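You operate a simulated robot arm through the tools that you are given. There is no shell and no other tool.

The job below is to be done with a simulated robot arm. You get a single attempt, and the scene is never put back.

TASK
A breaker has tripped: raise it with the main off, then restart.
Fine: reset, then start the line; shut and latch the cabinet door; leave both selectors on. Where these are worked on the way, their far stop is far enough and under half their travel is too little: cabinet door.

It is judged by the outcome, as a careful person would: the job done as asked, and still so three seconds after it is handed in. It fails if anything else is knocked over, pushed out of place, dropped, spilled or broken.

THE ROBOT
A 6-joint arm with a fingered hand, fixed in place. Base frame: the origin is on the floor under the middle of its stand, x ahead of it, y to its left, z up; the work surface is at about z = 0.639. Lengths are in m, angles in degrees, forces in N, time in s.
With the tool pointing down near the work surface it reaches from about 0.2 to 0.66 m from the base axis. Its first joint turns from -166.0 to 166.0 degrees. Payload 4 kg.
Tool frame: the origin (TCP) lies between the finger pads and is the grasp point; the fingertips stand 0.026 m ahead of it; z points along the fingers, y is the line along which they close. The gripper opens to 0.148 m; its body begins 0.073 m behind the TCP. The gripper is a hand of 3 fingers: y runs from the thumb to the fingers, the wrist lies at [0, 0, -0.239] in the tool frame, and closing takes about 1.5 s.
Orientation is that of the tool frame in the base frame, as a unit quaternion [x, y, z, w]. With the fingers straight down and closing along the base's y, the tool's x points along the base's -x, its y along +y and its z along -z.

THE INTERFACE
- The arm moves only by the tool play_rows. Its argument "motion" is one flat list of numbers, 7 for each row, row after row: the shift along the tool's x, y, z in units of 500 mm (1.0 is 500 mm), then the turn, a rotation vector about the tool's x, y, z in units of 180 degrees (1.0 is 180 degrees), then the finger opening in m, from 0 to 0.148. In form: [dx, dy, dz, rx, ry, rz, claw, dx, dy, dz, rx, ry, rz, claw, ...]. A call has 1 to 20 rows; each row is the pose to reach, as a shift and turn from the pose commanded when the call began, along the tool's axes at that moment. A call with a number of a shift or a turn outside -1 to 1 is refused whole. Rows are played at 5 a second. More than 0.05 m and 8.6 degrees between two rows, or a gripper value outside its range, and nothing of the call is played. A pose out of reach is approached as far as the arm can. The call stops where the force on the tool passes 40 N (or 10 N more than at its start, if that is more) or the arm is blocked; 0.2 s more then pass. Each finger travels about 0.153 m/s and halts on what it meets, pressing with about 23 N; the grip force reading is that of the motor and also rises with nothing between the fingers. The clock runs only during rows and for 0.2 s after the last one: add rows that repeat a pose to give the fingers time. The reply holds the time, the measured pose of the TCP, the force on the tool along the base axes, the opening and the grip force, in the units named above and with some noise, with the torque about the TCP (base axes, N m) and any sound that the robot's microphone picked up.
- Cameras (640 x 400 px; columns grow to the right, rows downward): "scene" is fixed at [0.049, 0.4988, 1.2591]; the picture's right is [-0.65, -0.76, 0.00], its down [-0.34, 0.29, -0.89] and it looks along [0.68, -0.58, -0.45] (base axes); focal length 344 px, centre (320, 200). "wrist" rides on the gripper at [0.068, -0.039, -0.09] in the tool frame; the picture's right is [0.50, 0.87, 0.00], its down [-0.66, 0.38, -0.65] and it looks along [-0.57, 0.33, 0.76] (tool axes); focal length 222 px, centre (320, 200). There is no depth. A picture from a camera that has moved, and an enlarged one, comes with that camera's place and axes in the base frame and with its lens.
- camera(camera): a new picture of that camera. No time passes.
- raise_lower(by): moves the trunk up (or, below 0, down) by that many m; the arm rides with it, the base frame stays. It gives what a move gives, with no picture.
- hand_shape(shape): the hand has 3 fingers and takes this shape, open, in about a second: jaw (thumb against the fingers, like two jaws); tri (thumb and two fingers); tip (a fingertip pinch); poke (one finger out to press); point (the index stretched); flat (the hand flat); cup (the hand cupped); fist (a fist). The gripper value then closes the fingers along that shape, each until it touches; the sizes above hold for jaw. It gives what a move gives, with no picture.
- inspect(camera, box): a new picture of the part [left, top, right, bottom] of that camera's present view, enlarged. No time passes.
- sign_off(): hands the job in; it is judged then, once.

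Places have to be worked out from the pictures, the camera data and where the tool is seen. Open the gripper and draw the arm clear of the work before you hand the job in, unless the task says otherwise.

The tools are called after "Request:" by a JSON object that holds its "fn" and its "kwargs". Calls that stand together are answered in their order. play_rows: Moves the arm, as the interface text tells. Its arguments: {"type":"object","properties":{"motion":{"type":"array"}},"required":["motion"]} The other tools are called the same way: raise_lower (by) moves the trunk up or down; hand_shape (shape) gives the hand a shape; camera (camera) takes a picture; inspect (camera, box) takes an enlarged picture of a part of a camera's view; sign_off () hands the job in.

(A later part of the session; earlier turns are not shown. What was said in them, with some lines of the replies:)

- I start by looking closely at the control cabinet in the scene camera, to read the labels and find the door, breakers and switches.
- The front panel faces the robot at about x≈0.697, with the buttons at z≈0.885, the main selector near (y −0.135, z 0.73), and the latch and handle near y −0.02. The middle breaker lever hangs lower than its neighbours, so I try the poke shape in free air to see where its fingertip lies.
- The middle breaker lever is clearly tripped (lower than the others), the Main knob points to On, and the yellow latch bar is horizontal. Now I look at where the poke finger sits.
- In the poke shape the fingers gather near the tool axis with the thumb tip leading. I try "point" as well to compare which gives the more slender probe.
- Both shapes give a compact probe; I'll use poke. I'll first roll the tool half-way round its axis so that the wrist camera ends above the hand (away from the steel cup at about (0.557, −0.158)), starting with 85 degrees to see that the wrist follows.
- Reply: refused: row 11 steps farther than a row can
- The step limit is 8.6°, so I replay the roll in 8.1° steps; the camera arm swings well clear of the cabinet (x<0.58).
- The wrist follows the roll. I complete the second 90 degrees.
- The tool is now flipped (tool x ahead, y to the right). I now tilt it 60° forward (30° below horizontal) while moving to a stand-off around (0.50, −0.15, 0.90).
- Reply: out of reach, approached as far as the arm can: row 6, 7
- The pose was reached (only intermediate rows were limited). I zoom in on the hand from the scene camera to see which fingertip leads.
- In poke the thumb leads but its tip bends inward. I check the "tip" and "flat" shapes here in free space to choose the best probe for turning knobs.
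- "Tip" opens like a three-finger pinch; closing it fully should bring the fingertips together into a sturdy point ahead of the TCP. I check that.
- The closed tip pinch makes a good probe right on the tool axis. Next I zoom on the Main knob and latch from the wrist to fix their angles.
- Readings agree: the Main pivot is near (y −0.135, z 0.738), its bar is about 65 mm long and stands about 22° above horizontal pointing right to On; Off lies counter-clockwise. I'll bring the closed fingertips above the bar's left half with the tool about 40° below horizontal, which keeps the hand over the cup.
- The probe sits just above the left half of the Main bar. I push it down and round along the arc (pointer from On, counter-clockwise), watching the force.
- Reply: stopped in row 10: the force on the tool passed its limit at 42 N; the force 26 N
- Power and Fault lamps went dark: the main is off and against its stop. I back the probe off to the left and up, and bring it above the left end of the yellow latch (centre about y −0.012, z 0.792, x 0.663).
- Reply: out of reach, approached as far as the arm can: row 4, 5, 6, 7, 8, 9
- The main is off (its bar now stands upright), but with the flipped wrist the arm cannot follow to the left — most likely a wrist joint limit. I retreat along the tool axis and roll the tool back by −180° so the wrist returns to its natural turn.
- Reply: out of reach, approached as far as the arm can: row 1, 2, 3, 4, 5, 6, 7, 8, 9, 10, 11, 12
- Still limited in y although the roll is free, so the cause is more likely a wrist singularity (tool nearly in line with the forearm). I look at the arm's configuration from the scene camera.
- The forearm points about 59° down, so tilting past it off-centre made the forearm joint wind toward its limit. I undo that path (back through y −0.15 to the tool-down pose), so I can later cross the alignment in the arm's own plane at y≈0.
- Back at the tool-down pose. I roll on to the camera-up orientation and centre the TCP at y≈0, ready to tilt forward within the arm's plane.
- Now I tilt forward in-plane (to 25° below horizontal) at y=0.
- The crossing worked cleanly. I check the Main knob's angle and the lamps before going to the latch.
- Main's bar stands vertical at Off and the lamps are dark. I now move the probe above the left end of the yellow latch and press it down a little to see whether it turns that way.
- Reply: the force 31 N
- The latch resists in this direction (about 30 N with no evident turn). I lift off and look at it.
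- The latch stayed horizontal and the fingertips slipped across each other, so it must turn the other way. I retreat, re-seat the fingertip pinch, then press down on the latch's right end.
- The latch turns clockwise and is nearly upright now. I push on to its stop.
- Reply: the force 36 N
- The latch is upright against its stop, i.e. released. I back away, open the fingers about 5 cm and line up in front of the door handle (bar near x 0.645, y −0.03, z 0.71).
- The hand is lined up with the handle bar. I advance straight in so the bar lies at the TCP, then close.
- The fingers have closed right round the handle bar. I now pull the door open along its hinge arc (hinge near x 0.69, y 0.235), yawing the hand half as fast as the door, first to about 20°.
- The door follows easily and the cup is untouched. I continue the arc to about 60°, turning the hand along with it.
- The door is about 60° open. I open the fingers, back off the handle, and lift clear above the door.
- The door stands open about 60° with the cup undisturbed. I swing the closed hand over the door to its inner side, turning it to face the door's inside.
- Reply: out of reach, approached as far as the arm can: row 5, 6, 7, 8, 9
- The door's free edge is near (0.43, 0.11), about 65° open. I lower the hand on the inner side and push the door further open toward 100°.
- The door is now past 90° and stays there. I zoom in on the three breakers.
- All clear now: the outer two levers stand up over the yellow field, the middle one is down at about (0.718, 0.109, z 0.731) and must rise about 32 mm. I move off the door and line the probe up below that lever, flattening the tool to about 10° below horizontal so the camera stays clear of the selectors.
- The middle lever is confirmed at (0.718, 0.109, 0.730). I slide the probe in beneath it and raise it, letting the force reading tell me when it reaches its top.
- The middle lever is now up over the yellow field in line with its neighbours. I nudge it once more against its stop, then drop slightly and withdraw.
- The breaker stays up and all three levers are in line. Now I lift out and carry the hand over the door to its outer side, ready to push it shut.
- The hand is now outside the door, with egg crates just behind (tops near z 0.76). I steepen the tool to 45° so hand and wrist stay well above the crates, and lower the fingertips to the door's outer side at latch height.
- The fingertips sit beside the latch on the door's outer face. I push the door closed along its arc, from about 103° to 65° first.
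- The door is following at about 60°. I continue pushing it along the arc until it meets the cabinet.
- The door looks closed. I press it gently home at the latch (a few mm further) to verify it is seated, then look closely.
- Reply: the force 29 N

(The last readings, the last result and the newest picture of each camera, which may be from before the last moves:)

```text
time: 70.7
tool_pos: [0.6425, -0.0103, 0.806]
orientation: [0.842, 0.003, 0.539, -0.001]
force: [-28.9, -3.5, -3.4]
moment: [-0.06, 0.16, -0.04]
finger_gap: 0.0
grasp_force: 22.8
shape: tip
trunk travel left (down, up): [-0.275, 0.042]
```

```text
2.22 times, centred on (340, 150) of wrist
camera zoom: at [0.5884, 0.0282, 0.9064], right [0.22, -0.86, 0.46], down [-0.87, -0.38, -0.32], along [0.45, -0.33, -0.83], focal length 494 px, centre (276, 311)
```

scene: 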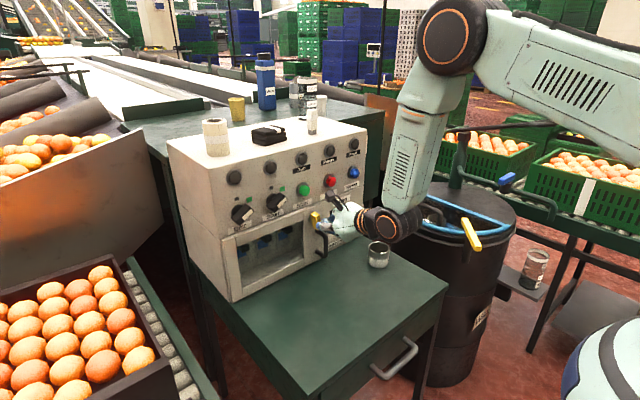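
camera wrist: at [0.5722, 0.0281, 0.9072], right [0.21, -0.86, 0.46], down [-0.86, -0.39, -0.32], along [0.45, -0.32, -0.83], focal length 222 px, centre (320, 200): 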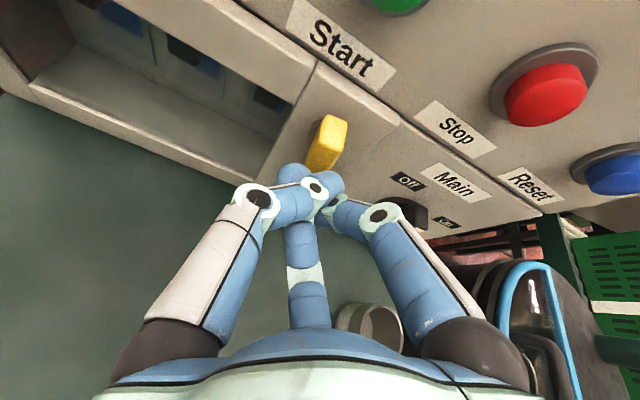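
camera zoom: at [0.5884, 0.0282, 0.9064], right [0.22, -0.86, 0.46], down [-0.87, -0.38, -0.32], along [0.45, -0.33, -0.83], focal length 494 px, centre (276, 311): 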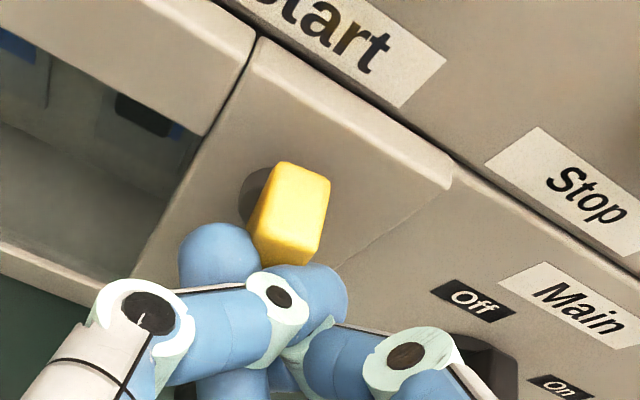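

The door is seated (pressing gives ~29 N without movement). I back off, re-seat the fingertips, and push the latch's upper end leftward and over to bring it back to horizontal.

Request:
{"fn": "play_rows", "kwargs": {"motion": [-0.0251, 0, -0.0545, 0, 0, 0, 0, -0.0412, 0.0194, -0.1132, 0, 0, 0, 0, -0.0324, 0.0755, -0.1176, 0, 0, 0, 0.06, -0.0324, 0.0755, -0.1176, 0, 0, 0, 0.06, -0.0324, 0.0755, -0.1176, 0, 0, 0, 0.06, -0.0324, 0.0755, -0.1176, 0, 0, 0, 0, -0.0324, 0.0755, -0.1176, 0, 0, 0, 0, -0.0324, 0.0755, -0.1176, 0, 0, 0, 0, -0.0073, 0.0758, -0.0631, 0, 0, 0, 0, 0.0211, 0.0761, -0.0013, 0, 0, 0, 0, 0.0176, 0.0561, 0.0004, 0, 0, 0, 0, 0.0177, 0.0461, 0.0004, 0, 0, 0, 0, 0.0268, 0.0341, -0.0037, 0, 0, 0, 0, 0.0341, 0.0241, -0.007, 0, 0, 0, 0]}}

Request:
{"fn": "camera", "kwargs": {"camera": "wrist"}}

Request:
{"fn": "inspect", "kwargs": {"camera": "scene", "box": [280, 160, 380, 260]}}

```text
time: 73.7
tool_pos: [0.6502, -0.021, 0.8249]
orientation: [0.841, 0.004, 0.541, -0.001]
force: [-0.5, -1.2, 1.3]
moment: [0.04, 0.0, 0.03]
finger_gap: 0.0
grasp_force: 23.3
shape: tip
trunk travel left (down, up): [-0.275, 0.042]
```

```text
taken
camera wrist: at [0.5949, 0.0167, 0.9235], right [0.21, -0.86, 0.46], down [-0.86, -0.39, -0.32], along [0.46, -0.33, -0.83], focal length 222 px, centre (320, 200)
```

wrist: 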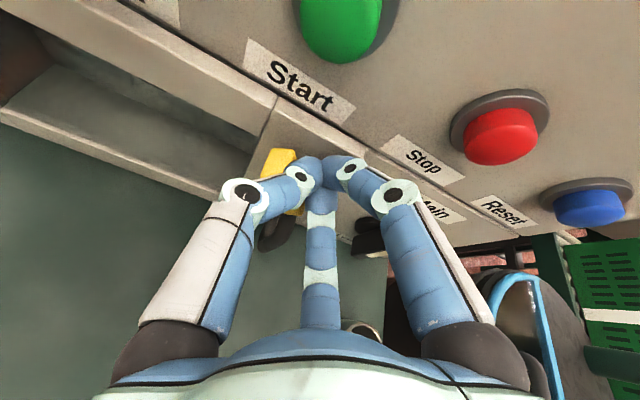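

```text
4.00 times, centred on (330, 210) of scene
camera zoom: at [0.049, 0.4988, 1.2591], right [-0.65, -0.76, 0.0], down [-0.34, 0.29, -0.89], along [0.68, -0.58, -0.45], focal length 1375 px, centre (280, 160)
```

zoom: 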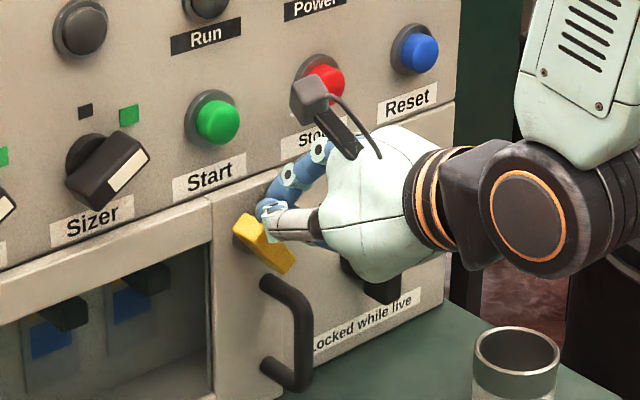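

The latch is turning back (about halfway). I continue over the top and press its left end down to the horizontal stop.

Request:
{"fn": "play_rows", "kwargs": {"motion": [0.0037, -0.014, -0.0017, 0, 0, 0, 0, 0.0056, -0.0288, -0.0024, 0, 0, 0, 0, 0.003, -0.044, -0.0011, 0, 0, 0, 0, -0.0034, -0.056, 0.0018, 0, 0, 0, 0, -0.0124, -0.06, 0.0061, 0, 0, 0, 0, -0.0215, -0.06, 0.0102, 0, 0, 0, 0]}}

Request:
{"fn": "camera", "kwargs": {"camera": "wrist"}}

Request:
{"fn": "inspect", "kwargs": {"camera": "scene", "box": [280, 160, 380, 260]}}

```text
time: 75.1
tool_pos: [0.6506, 0.0103, 0.8152]
orientation: [0.84, 0.005, 0.543, -0.002]
force: [0.2, 4.3, 21.0]
moment: [-0.1, -0.38, 0.07]
finger_gap: 0.0
grasp_force: 23.7
shape: tip
trunk travel left (down, up): [-0.275, 0.042]
```

```text
taken
camera wrist: at [0.5952, 0.0483, 0.9145], right [0.21, -0.86, 0.46], down [-0.86, -0.39, -0.33], along [0.46, -0.32, -0.83], focal length 222 px, centre (320, 200)
```

wrist: 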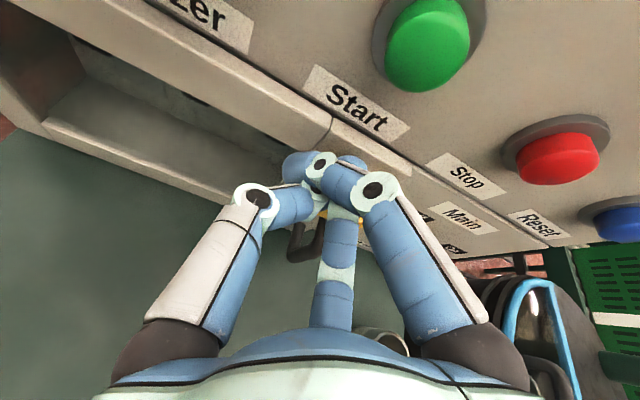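

```text
4.00 times, centred on (330, 210) of scene
camera zoom: at [0.049, 0.4988, 1.2591], right [-0.65, -0.76, 0.0], down [-0.34, 0.29, -0.89], along [0.68, -0.58, -0.45], focal length 1375 px, centre (280, 160)
```

zoom: 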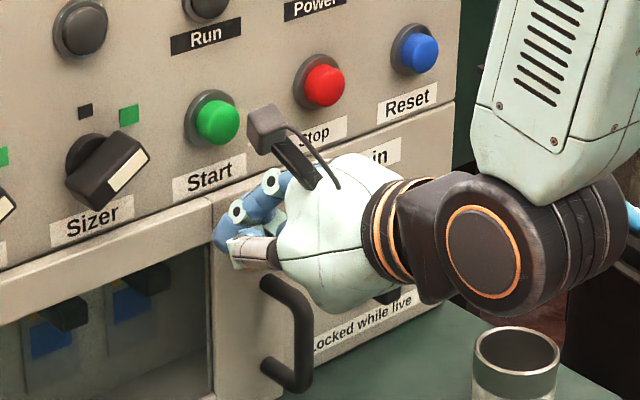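

About 21 N upward on the tool: the latch is at its stop. I lift off, withdraw and check the latch.

Request:
{"fn": "play_rows", "kwargs": {"motion": [0.0182, 0, -0.0084, 0, 0, 0, 0, 0.0363, 0, -0.0168, 0, 0, 0, 0, 0.0363, 0, -0.0968, 0, 0, 0, 0, 0.0363, 0, -0.1768, 0, 0, 0, 0, 0.0363, 0.06, -0.2368, 0, 0, 0, 0.06, 0.0363, 0.12, -0.2768, 0, 0, 0, 0.06, 0.0363, 0.12, -0.2768, 0, 0, 0, 0.06]}}

Request:
{"fn": "camera", "kwargs": {"camera": "wrist"}}

Request:
{"fn": "inspect", "kwargs": {"camera": "scene", "box": [210, 160, 370, 290]}}

```text
time: 76.7
tool_pos: [0.5294, -0.0542, 0.8868]
orientation: [0.842, 0.003, 0.54, -0.001]
force: [0.1, 0.2, -0.5]
moment: [0.02, 0.01, 0.02]
finger_gap: 0.0596
grasp_force: 0.0
shape: tip
trunk travel left (down, up): [-0.275, 0.042]
```

```text
taken
camera wrist: at [0.4751, -0.0153, 0.9862], right [0.21, -0.86, 0.46], down [-0.86, -0.38, -0.32], along [0.45, -0.33, -0.83], focal length 222 px, centre (320, 200)
```

wrist: 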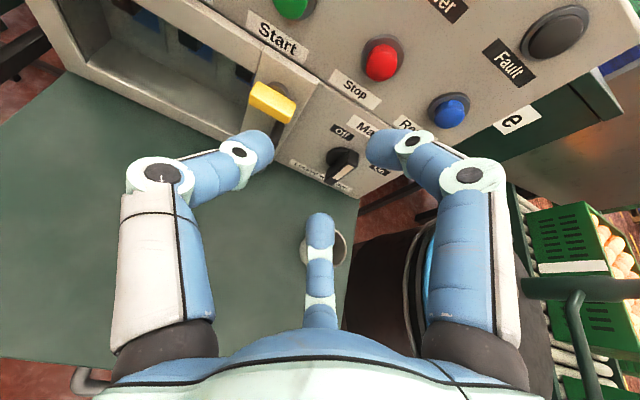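

```text
3.08 times, centred on (290, 225) of scene
camera zoom: at [0.049, 0.4988, 1.2591], right [-0.65, -0.76, 0.0], down [-0.34, 0.29, -0.89], along [0.68, -0.58, -0.45], focal length 1058 px, centre (412, 123)
```

zoom: 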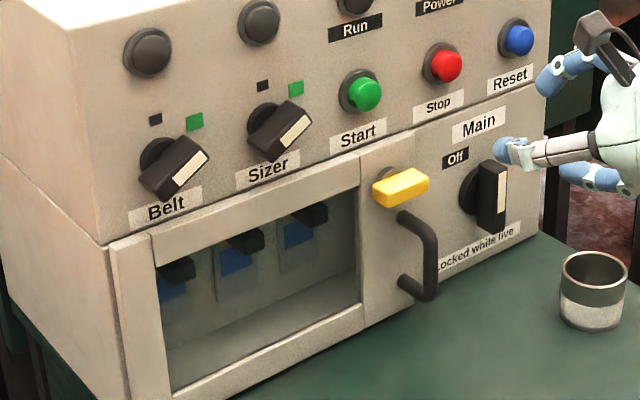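

Latch horizontal, door shut and flush, breakers all up. Next I close the fingertips and turn the Main back On by pushing the top of its bar to the right (all from above, clear of the cup).

Request:
{"fn": "play_rows", "kwargs": {"motion": [0, 0, 0, 0, 0, 0, 0, 0, 0, 0, 0, 0, 0, 0, -0.066, 0.06, 0.0961, 0, 0, 0, 0, -0.1137, 0.092, 0.1841, 0, 0, 0, 0, -0.1304, 0.0922, 0.2579, 0, 0, 0, 0, -0.1117, 0.0925, 0.3223, 0, 0, 0, 0, -0.1155, 0.1151, 0.324, 0, 0, 0, 0, -0.1047, 0.1321, 0.3189, 0, 0, 0, 0, -0.1012, 0.1531, 0.3171, 0, 0, 0, 0, -0.1013, 0.1691, 0.3171, 0, 0, 0, 0, -0.105, 0.1821, 0.3187, 0, 0, 0, 0]}}

Request:
{"fn": "camera", "kwargs": {"camera": "wrist"}}

Request:
{"fn": "inspect", "kwargs": {"camera": "scene", "box": [270, 120, 390, 260]}}

```text
refused: row 3 steps farther than a row can; nothing moved
```

```text
taken
camera wrist: at [0.4751, -0.0153, 0.9862], right [0.21, -0.86, 0.46], down [-0.86, -0.38, -0.32], along [0.45, -0.33, -0.83], focal length 222 px, centre (320, 200)
```

wrist: 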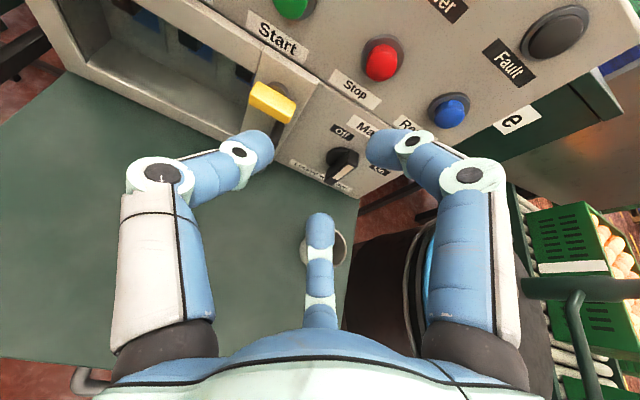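

```text
2.86 times, centred on (330, 190) of scene
camera zoom: at [0.049, 0.4988, 1.2591], right [-0.65, -0.76, 0.0], down [-0.34, 0.29, -0.89], along [0.68, -0.58, -0.45], focal length 982 px, centre (291, 229)
```

zoom: 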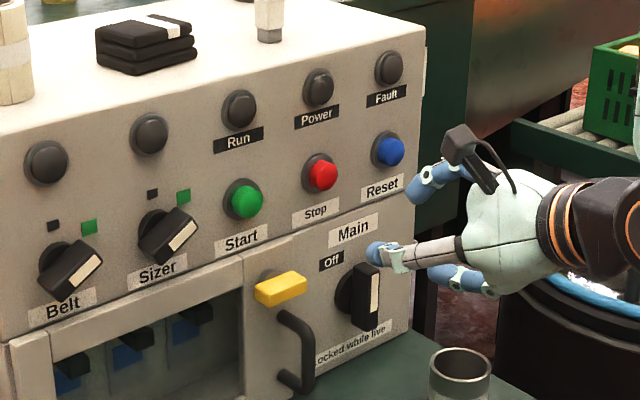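

One step was too long; I resend with finer rows.

Request:
{"fn": "play_rows", "kwargs": {"motion": [0, 0, 0, 0, 0, 0, 0, 0, 0, 0, 0, 0, 0, 0, -0.033, 0.03, 0.0481, 0, 0, 0, 0, -0.066, 0.06, 0.0961, 0, 0, 0, 0, -0.0899, 0.076, 0.1401, 0, 0, 0, 0, -0.1137, 0.092, 0.1841, 0, 0, 0, 0, -0.1221, 0.0921, 0.221, 0, 0, 0, 0, -0.1304, 0.0922, 0.2579, 0, 0, 0, 0, -0.1117, 0.0925, 0.3223, 0, 0, 0, 0, -0.1155, 0.1151, 0.324, 0, 0, 0, 0, -0.1047, 0.1321, 0.3189, 0, 0, 0, 0, -0.1012, 0.1531, 0.3171, 0, 0, 0, 0, -0.1013, 0.1691, 0.3171, 0, 0, 0, 0, -0.105, 0.1821, 0.3187, 0, 0, 0, 0]}}

Request:
{"fn": "camera", "kwargs": {"camera": "wrist"}}

Request:
{"fn": "inspect", "kwargs": {"camera": "scene", "box": [270, 120, 390, 260]}}

```text
time: 79.7
tool_pos: [0.6556, -0.1439, 0.7712]
orientation: [0.841, 0.004, 0.54, -0.001]
force: [0.7, 0.6, -1.0]
moment: [-0.01, 0.0, 0.02]
finger_gap: 0.0
grasp_force: 23.4
shape: tip
trunk travel left (down, up): [-0.275, 0.042]
```

```text
taken
camera wrist: at [0.6009, -0.1054, 0.8715], right [0.21, -0.86, 0.46], down [-0.86, -0.38, -0.32], along [0.45, -0.33, -0.83], focal length 222 px, centre (320, 200)
```

wrist: 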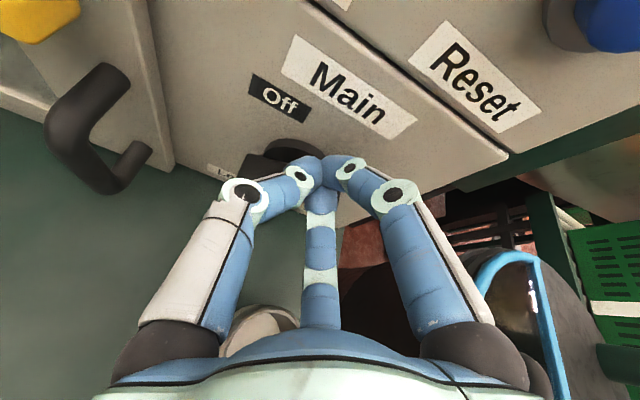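

```text
2.86 times, centred on (330, 190) of scene
camera zoom: at [0.049, 0.4988, 1.2591], right [-0.65, -0.76, 0.0], down [-0.34, 0.29, -0.89], along [0.68, -0.58, -0.45], focal length 982 px, centre (291, 229)
```

zoom: 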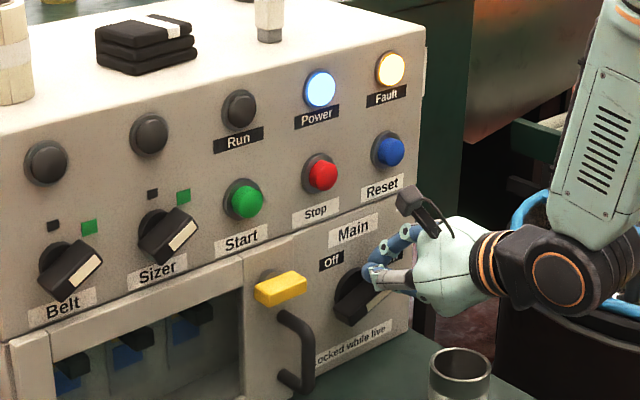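

Power and Fault lamps are lit. I push the Main on to its stop.

Request:
{"fn": "play_rows", "kwargs": {"motion": [-0.0036, 0.006, 0.0017, 0, 0, 0, 0, -0.0164, 0.014, 0.0075, 0, 0, 0, 0, -0.0291, 0.014, 0.0134, 0, 0, 0, 0, -0.042, 0.014, 0.0193, 0, 0, 0, 0]}}

Request:
{"fn": "inspect", "kwargs": {"camera": "scene", "box": [270, 120, 390, 260]}}

```text
time: 80.7
tool_pos: [0.6583, -0.1461, 0.7603]
orientation: [0.837, 0.009, 0.547, -0.004]
force: [0.5, 10.3, 16.2]
moment: [0.07, -0.33, 0.22]
finger_gap: 0.0001
grasp_force: 22.7
shape: tip
trunk travel left (down, up): [-0.275, 0.042]
stopped in row 4: the force on the tool passed its limit at 44 N (the readings are from after the stop); the commanded pose is now the measured one
```

```text
2.86 times, centred on (330, 190) of scene
camera zoom: at [0.049, 0.4988, 1.2591], right [-0.65, -0.76, 0.0], down [-0.34, 0.29, -0.89], along [0.68, -0.58, -0.45], focal length 982 px, centre (291, 229)
```

zoom: 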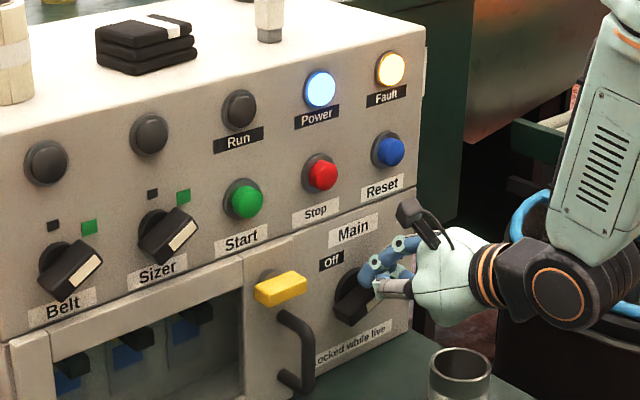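

Main is firmly On (44 N at its stop). I withdraw, re-seat the fingertips and level the tool a bit, standing off in front of the Reset button.

Request:
{"fn": "play_rows", "kwargs": {"motion": [0.0037, -0.0207, -0.0667, 0, 0, 0, 0, 0.0172, -0.0125, -0.1602, 0, 0, 0, 0, 0.0581, 0.0062, -0.2659, -0.0024, 0.0242, 0.001, 0.06, 0.122, 0.0325, -0.2944, -0.0048, 0.0483, 0.0021, 0.06, 0.1475, 0.0524, -0.306, -0.0048, 0.0483, 0.0021, 0.06, 0.1475, 0.0524, -0.306, -0.0048, 0.0483, 0.0021, 0.06, 0.1475, 0.0524, -0.306, -0.0048, 0.0483, 0.0021, 0, 0.1475, 0.0524, -0.306, -0.0048, 0.0483, 0.0021, 0, 0.1475, 0.0524, -0.306, -0.0048, 0.0483, 0.0021, 0]}}

Request:
{"fn": "camera", "kwargs": {"camera": "wrist"}}

Request:
{"fn": "inspect", "kwargs": {"camera": "scene", "box": [290, 130, 380, 200]}}

Request:
{"fn": "inspect", "kwargs": {"camera": "scene", "box": [300, 180, 400, 270]}}

```text
refused: row 3 steps farther than a row can; nothing moved
```

```text
taken
camera wrist: at [0.6019, -0.1074, 0.8586], right [0.22, -0.86, 0.46], down [-0.85, -0.4, -0.34], along [0.47, -0.32, -0.82], focal length 222 px, centre (320, 200)
```

wrist: 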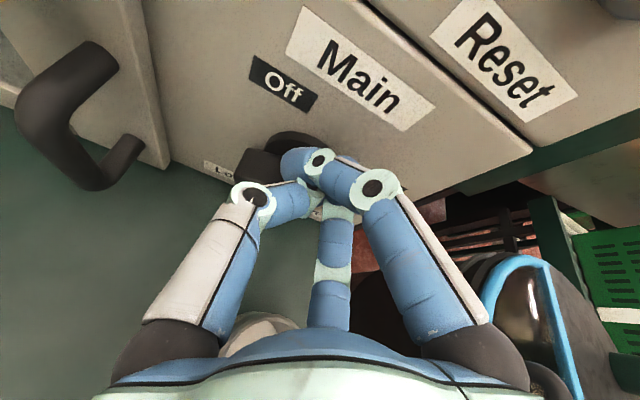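

```text
5.71 times, centred on (335, 165) of scene
camera zoom: at [0.049, 0.4988, 1.2591], right [-0.65, -0.76, 0.0], down [-0.34, 0.29, -0.89], along [0.68, -0.58, -0.45], focal length 1964 px, centre (234, 400)
```

zoom: 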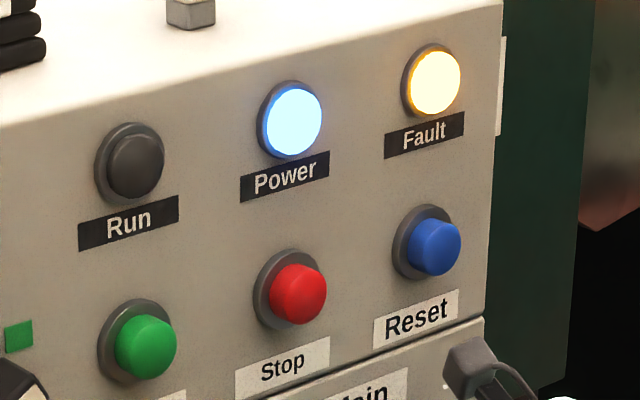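

```text
4.44 times, centred on (350, 225) of scene
camera zoom: at [0.049, 0.4988, 1.2591], right [-0.65, -0.76, 0.0], down [-0.34, 0.29, -0.89], along [0.68, -0.58, -0.45], focal length 1528 px, centre (187, 89)
```

zoom: 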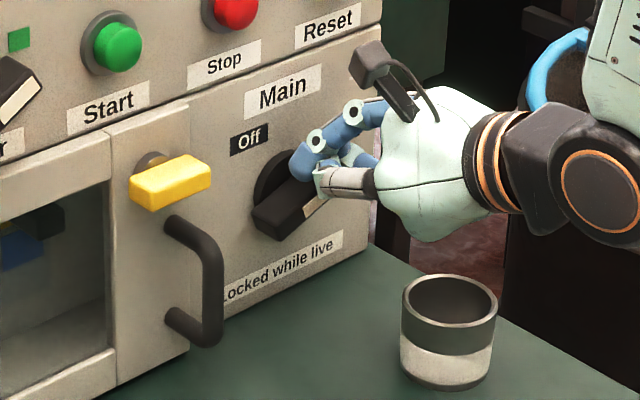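

I resend the withdrawal with shorter steps; from the pictures Reset is at about (0.681, −0.175, 0.884) and Start at (0.681, 0.009, 0.883).

Request:
{"fn": "play_rows", "kwargs": {"motion": [0.0037, -0.0211, -0.0667, 0, 0, 0, 0, 0.0029, -0.0163, -0.1429, 0, 0, 0, 0, 0.0377, -0.0071, -0.213, 0, 0, 0, 0, 0.0764, 0.0123, -0.274, -0.0024, 0.0242, 0.001, 0.06, 0.1311, 0.0365, -0.2985, -0.0048, 0.0483, 0.0021, 0.06, 0.1475, 0.0545, -0.306, -0.0048, 0.0483, 0.0021, 0.06, 0.1475, 0.0545, -0.306, -0.0048, 0.0483, 0.0021, 0.06, 0.1475, 0.0545, -0.306, -0.0048, 0.0483, 0.0021, 0, 0.1475, 0.0545, -0.306, -0.0048, 0.0483, 0.0021, 0, 0.1475, 0.0545, -0.306, -0.0048, 0.0483, 0.0021, 0]}}

Request:
{"fn": "camera", "kwargs": {"camera": "wrist"}}

Request:
{"fn": "inspect", "kwargs": {"camera": "scene", "box": [280, 120, 420, 260]}}

```text
time: 82.8
tool_pos: [0.5477, -0.1787, 0.8876]
orientation: [0.795, -0.001, 0.607, 0.002]
force: [-1.2, 0.3, -1.4]
moment: [-0.01, -0.02, 0.0]
finger_gap: 0.0
grasp_force: 23.4
shape: tip
trunk travel left (down, up): [-0.275, 0.042]
```

```text
taken
camera wrist: at [0.4783, -0.1379, 0.9761], right [0.13, -0.87, 0.48], down [-0.8, -0.38, -0.46], along [0.58, -0.33, -0.75], focal length 222 px, centre (320, 200)
```

wrist: 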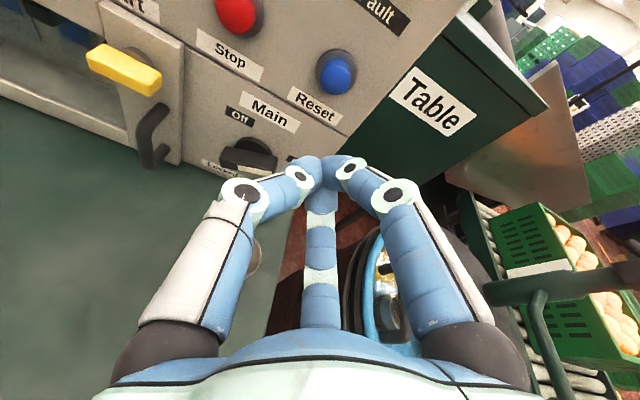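

```text
2.86 times, centred on (350, 190) of scene
camera zoom: at [0.049, 0.4988, 1.2591], right [-0.65, -0.76, 0.0], down [-0.34, 0.29, -0.89], along [0.68, -0.58, -0.45], focal length 982 px, centre (234, 229)
```

zoom: 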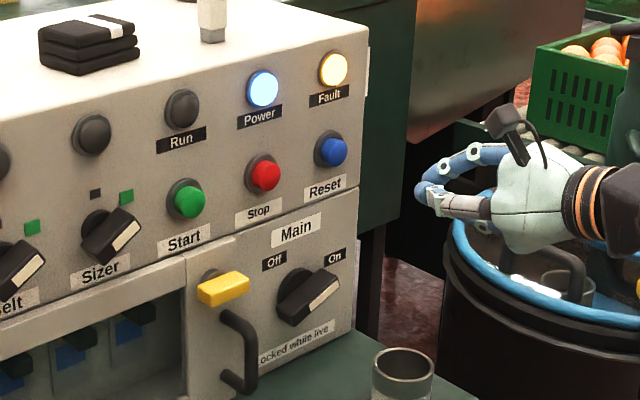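

Main points at On, latch horizontal. I press Reset by moving straight in at (y −0.175, z 0.886).

Request:
{"fn": "play_rows", "kwargs": {"motion": [0.023, -0.004, 0.0725, 0, 0, 0, 0, 0.0459, -0.008, 0.1451, 0, 0, 0, 0, 0.0512, -0.008, 0.1644, 0, 0, 0, 0, 0.0554, -0.008, 0.1798, 0, 0, 0, 0, 0.0596, -0.008, 0.1953, 0, 0, 0, 0, 0.0628, -0.008, 0.2069, 0, 0, 0, 0, 0.0655, -0.008, 0.2165, 0, 0, 0, 0]}}

Request:
{"fn": "camera", "kwargs": {"camera": "wrist"}}

Request:
{"fn": "inspect", "kwargs": {"camera": "scene", "box": [280, 120, 420, 260]}}

```text
time: 84.5
tool_pos: [0.6608, -0.1724, 0.8909]
orientation: [0.795, -0.001, 0.606, 0.001]
force: [-6.1, -0.4, 1.3]
moment: [-0.01, -0.02, 0.0]
finger_gap: 0.0001
grasp_force: 23.1
shape: tip
trunk travel left (down, up): [-0.275, 0.042]
heard: click
```

```text
taken
camera wrist: at [0.5913, -0.1338, 0.9789], right [0.13, -0.87, 0.48], down [-0.8, -0.38, -0.46], along [0.58, -0.33, -0.75], focal length 222 px, centre (320, 200)
```

wrist: 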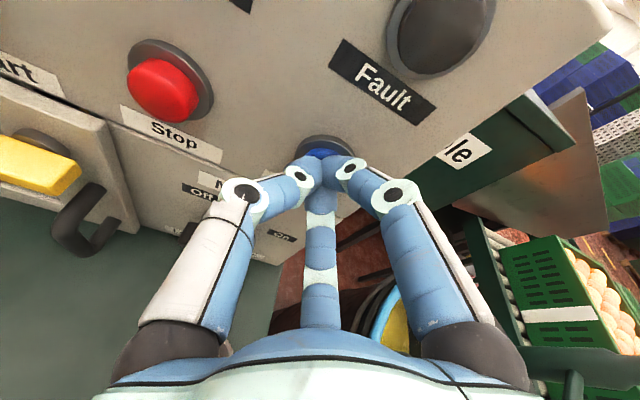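

```text
2.86 times, centred on (350, 190) of scene
camera zoom: at [0.049, 0.4988, 1.2591], right [-0.65, -0.76, 0.0], down [-0.34, 0.29, -0.89], along [0.68, -0.58, -0.45], focal length 982 px, centre (234, 229)
```

zoom: 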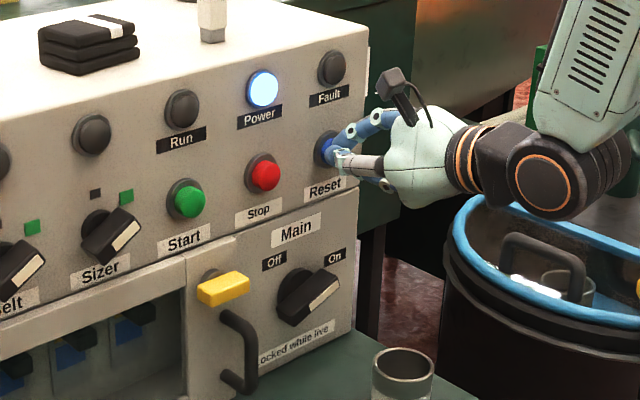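

Click heard and the Fault lamp is out. I back off, shift left past Stop and line up in front of Start (y 0.009).

Request:
{"fn": "play_rows", "kwargs": {"motion": [-0.0238, 0, -0.0869, 0, 0, 0, 0, -0.0475, 0, -0.1737, 0, 0, 0, 0, -0.0475, -0.09, -0.1737, 0, 0, 0, 0, -0.0475, -0.18, -0.1737, 0, 0, 0, 0, -0.0475, -0.27, -0.1737, 0, 0, 0, 0, -0.0475, -0.366, -0.1737, 0, 0, 0, 0, -0.0475, -0.366, -0.1737, 0, 0, 0, 0]}}

Request:
{"fn": "camera", "kwargs": {"camera": "wrist"}}

Request:
{"fn": "inspect", "kwargs": {"camera": "scene", "box": [220, 110, 400, 260]}}

```text
time: 86.0
tool_pos: [0.5716, 0.0119, 0.8895]
orientation: [0.795, 0.0, 0.607, 0.001]
force: [-0.5, -0.3, -0.9]
moment: [-0.01, -0.01, 0.01]
finger_gap: 0.0001
grasp_force: 22.8
shape: tip
trunk travel left (down, up): [-0.275, 0.042]
```

```text
taken
camera wrist: at [0.502, 0.0502, 0.9783], right [0.13, -0.87, 0.48], down [-0.8, -0.38, -0.46], along [0.58, -0.33, -0.75], focal length 222 px, centre (320, 200)
```

wrist: 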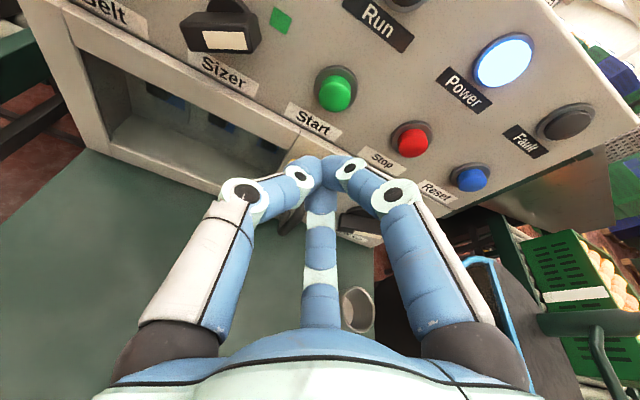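

```text
2.67 times, centred on (310, 185) of scene
camera zoom: at [0.049, 0.4988, 1.2591], right [-0.65, -0.76, 0.0], down [-0.34, 0.29, -0.89], along [0.68, -0.58, -0.45], focal length 917 px, centre (347, 240)
```

zoom: 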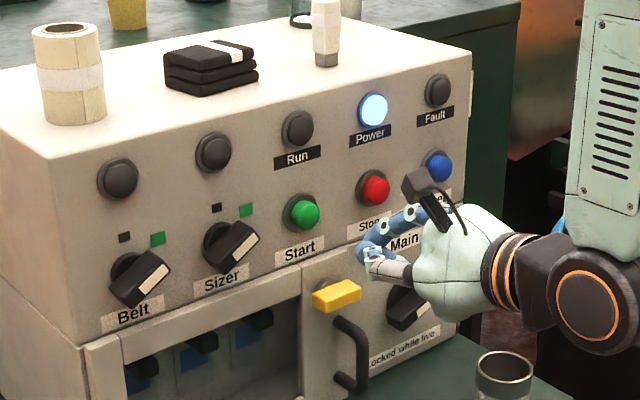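

Lined up on Start. I press it the same way.

Request:
{"fn": "play_rows", "kwargs": {"motion": [0.0238, 0, 0.0869, 0, 0, 0, 0, 0.037, 0, 0.1351, 0, 0, 0, 0, 0.0412, 0, 0.1505, 0, 0, 0, 0, 0.0454, 0, 0.166, 0, 0, 0, 0, 0.048, 0, 0.1756, 0, 0, 0, 0]}}

Request:
{"fn": "camera", "kwargs": {"camera": "wrist"}}

Request:
{"fn": "inspect", "kwargs": {"camera": "scene", "box": [220, 110, 400, 260]}}

```text
time: 87.2
tool_pos: [0.6617, 0.0089, 0.8908]
orientation: [0.795, 0.0, 0.606, 0.001]
force: [-13.6, -0.6, 3.2]
moment: [0.0, -0.06, -0.01]
finger_gap: 0.0001
grasp_force: 22.8
shape: tip
trunk travel left (down, up): [-0.275, 0.042]
heard: click
```

```text
taken
camera wrist: at [0.5925, 0.0493, 0.9794], right [0.13, -0.87, 0.48], down [-0.8, -0.38, -0.46], along [0.58, -0.33, -0.75], focal length 222 px, centre (320, 200)
```

wrist: 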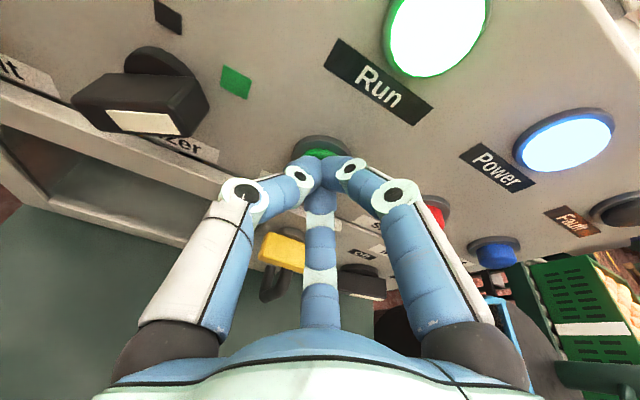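

```text
2.67 times, centred on (310, 185) of scene
camera zoom: at [0.049, 0.4988, 1.2591], right [-0.65, -0.76, 0.0], down [-0.34, 0.29, -0.89], along [0.68, -0.58, -0.45], focal length 917 px, centre (347, 240)
```

zoom: 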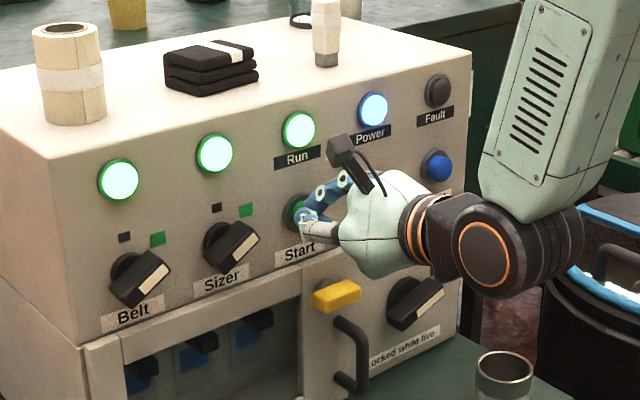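

The Run, Belt and Sizer lamps are all green. I draw straight back, rise clear of the cabinet, and open the fingers.

Request:
{"fn": "play_rows", "kwargs": {"motion": [-0.0238, 0, -0.0869, 0, 0, 0, 0, -0.0475, 0, -0.1737, 0, 0, 0, 0, -0.0713, 0, -0.2606, 0, 0, 0, 0, -0.0237, 0, -0.331, 0, 0, 0, 0, 0.0535, 0, -0.352, 0, 0, 0, 0.05, 0.1307, 0, -0.373, 0, 0, 0, 0.148, 0.1307, 0, -0.373, 0, 0, 0, 0.148, 0.1307, 0, -0.373, 0, 0, 0, 0.148, 0.1307, 0, -0.373, 0, 0, 0, 0.148, 0.1307, 0, -0.373, 0, 0, 0, 0.148]}}

Request:
{"fn": "camera", "kwargs": {"camera": "scene"}}

Request:
{"fn": "inspect", "kwargs": {"camera": "scene", "box": [160, 110, 400, 310]}}

Request:
{"fn": "camera", "kwargs": {"camera": "wrist"}}

```text
time: 89.5
tool_pos: [0.498, 0.0096, 1.0017]
orientation: [0.794, 0.0, 0.607, 0.001]
force: [-0.7, 0.3, 0.8]
moment: [0.03, -0.02, -0.02]
finger_gap: 0.1481
grasp_force: 0.0
shape: tip
trunk travel left (down, up): [-0.275, 0.042]
```

```text
taken
```

scene: 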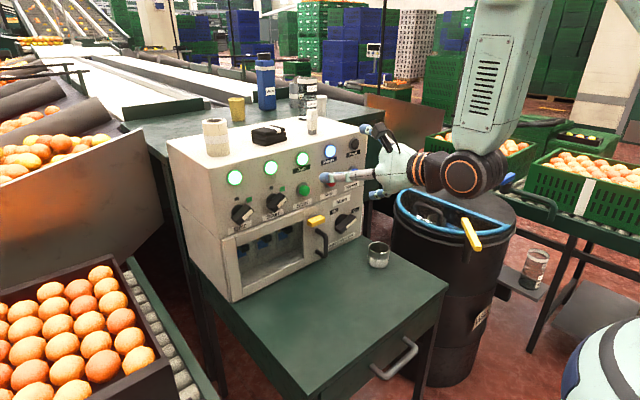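

```text
2.00 times, centred on (280, 210) of scene
camera zoom: at [0.049, 0.4988, 1.2591], right [-0.65, -0.76, 0.0], down [-0.34, 0.29, -0.89], along [0.68, -0.58, -0.45], focal length 688 px, centre (400, 180)
```

zoom: 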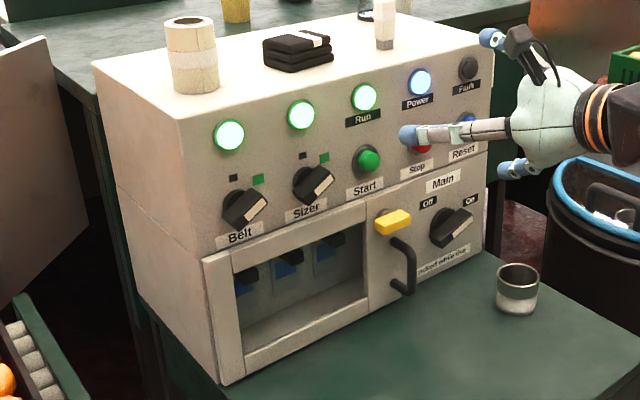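

```text
taken
camera wrist: at [0.4297, 0.0497, 1.091], right [0.13, -0.87, 0.48], down [-0.8, -0.38, -0.46], along [0.58, -0.33, -0.75], focal length 222 px, centre (320, 200)
```

wrist: 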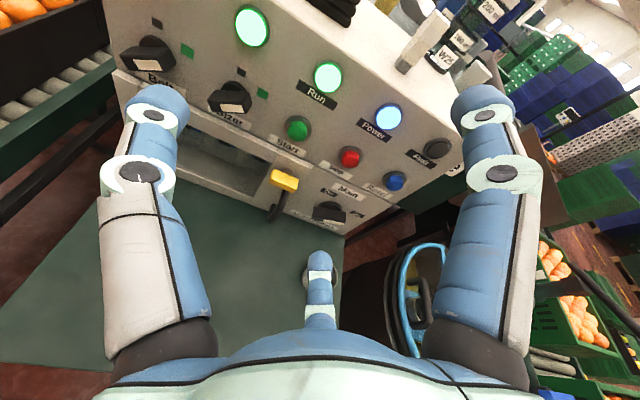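

Everything reads right: Run, Belt, Sizer and Power lit, Fault out. I take one last close look at the latch, door and selectors.

Request:
{"fn": "inspect", "kwargs": {"camera": "scene", "box": [220, 190, 370, 290]}}

Request:
{"fn": "inspect", "kwargs": {"camera": "wrist", "box": [120, 20, 480, 240]}}

Request:
{"fn": "play_rows", "kwargs": {"motion": [0.02, 0, -0.06, 0, 0, 0, 0.148, 0.04, 0, -0.12, 0, 0, 0, 0.148, 0.04, 0, -0.12, 0, 0, 0, 0.148]}}

```text
4.00 times, centred on (295, 240) of scene
camera zoom: at [0.049, 0.4988, 1.2591], right [-0.65, -0.76, 0.0], down [-0.34, 0.29, -0.89], along [0.68, -0.58, -0.45], focal length 1375 px, centre (420, 40)
```

zoom: 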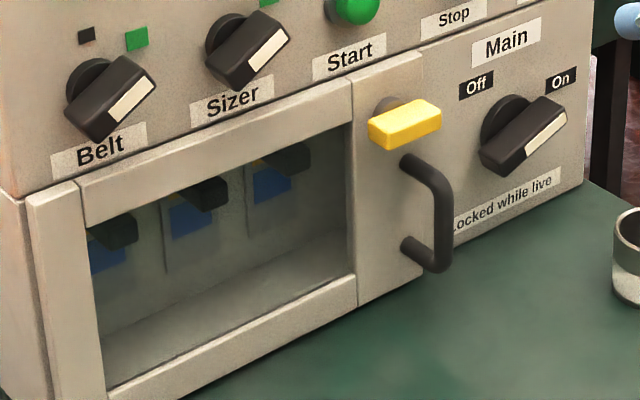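

```text
1.78 times, centred on (300, 130) of wrist
camera zoom: at [0.4297, 0.0497, 1.091], right [0.13, -0.87, 0.48], down [-0.8, -0.38, -0.46], along [0.58, -0.33, -0.75], focal length 395 px, centre (356, 324)
```

zoom: 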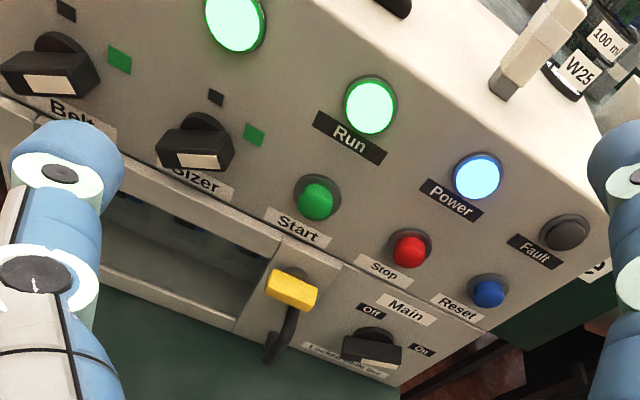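

```text
time: 90.2
tool_pos: [0.4838, 0.0137, 1.0332]
orientation: [0.796, 0.0, 0.606, 0.001]
force: [0.5, 0.5, 0.1]
moment: [-0.01, -0.01, 0.0]
finger_gap: 0.148
grasp_force: 0.1
shape: tip
out of reach, approached as far as the arm can: row 1, 2, 3
trunk travel left (down, up): [-0.275, 0.042]
```

The door is flush, with the latch horizontal exactly as it first was. All three breakers are up, Main and both selectors are On, and the line is running. The hand is open and clear of the work, and nothing else was disturbed, so I hand in the job.

Request:
{"fn": "sign_off", "kwargs": {}}

```text
The job is handed in.
```

The line is running again. The tripped middle breaker was raised with the main off, and I've handed the job in. No verdict came back from the hand-in.

- **Main:** I turned it off first and the Power lamp went dark. It is back on at its stop.
- **Breaker:** the middle lever is up, level with the other two.
- **Cabinet door:** I opened it to about 103°, then shut it flush. The latch is back at its original horizontal position, against its stop.
- **Reset and start:** both buttons clicked. The Fault lamp is out, and Run, Belt, Sizer and Power are lit.
- **Selectors:** Belt and Sizer are both still on. I did not touch them.

The cup by the cabinet and everything else in view are where they were. The hand is open and clear of the cabinet.
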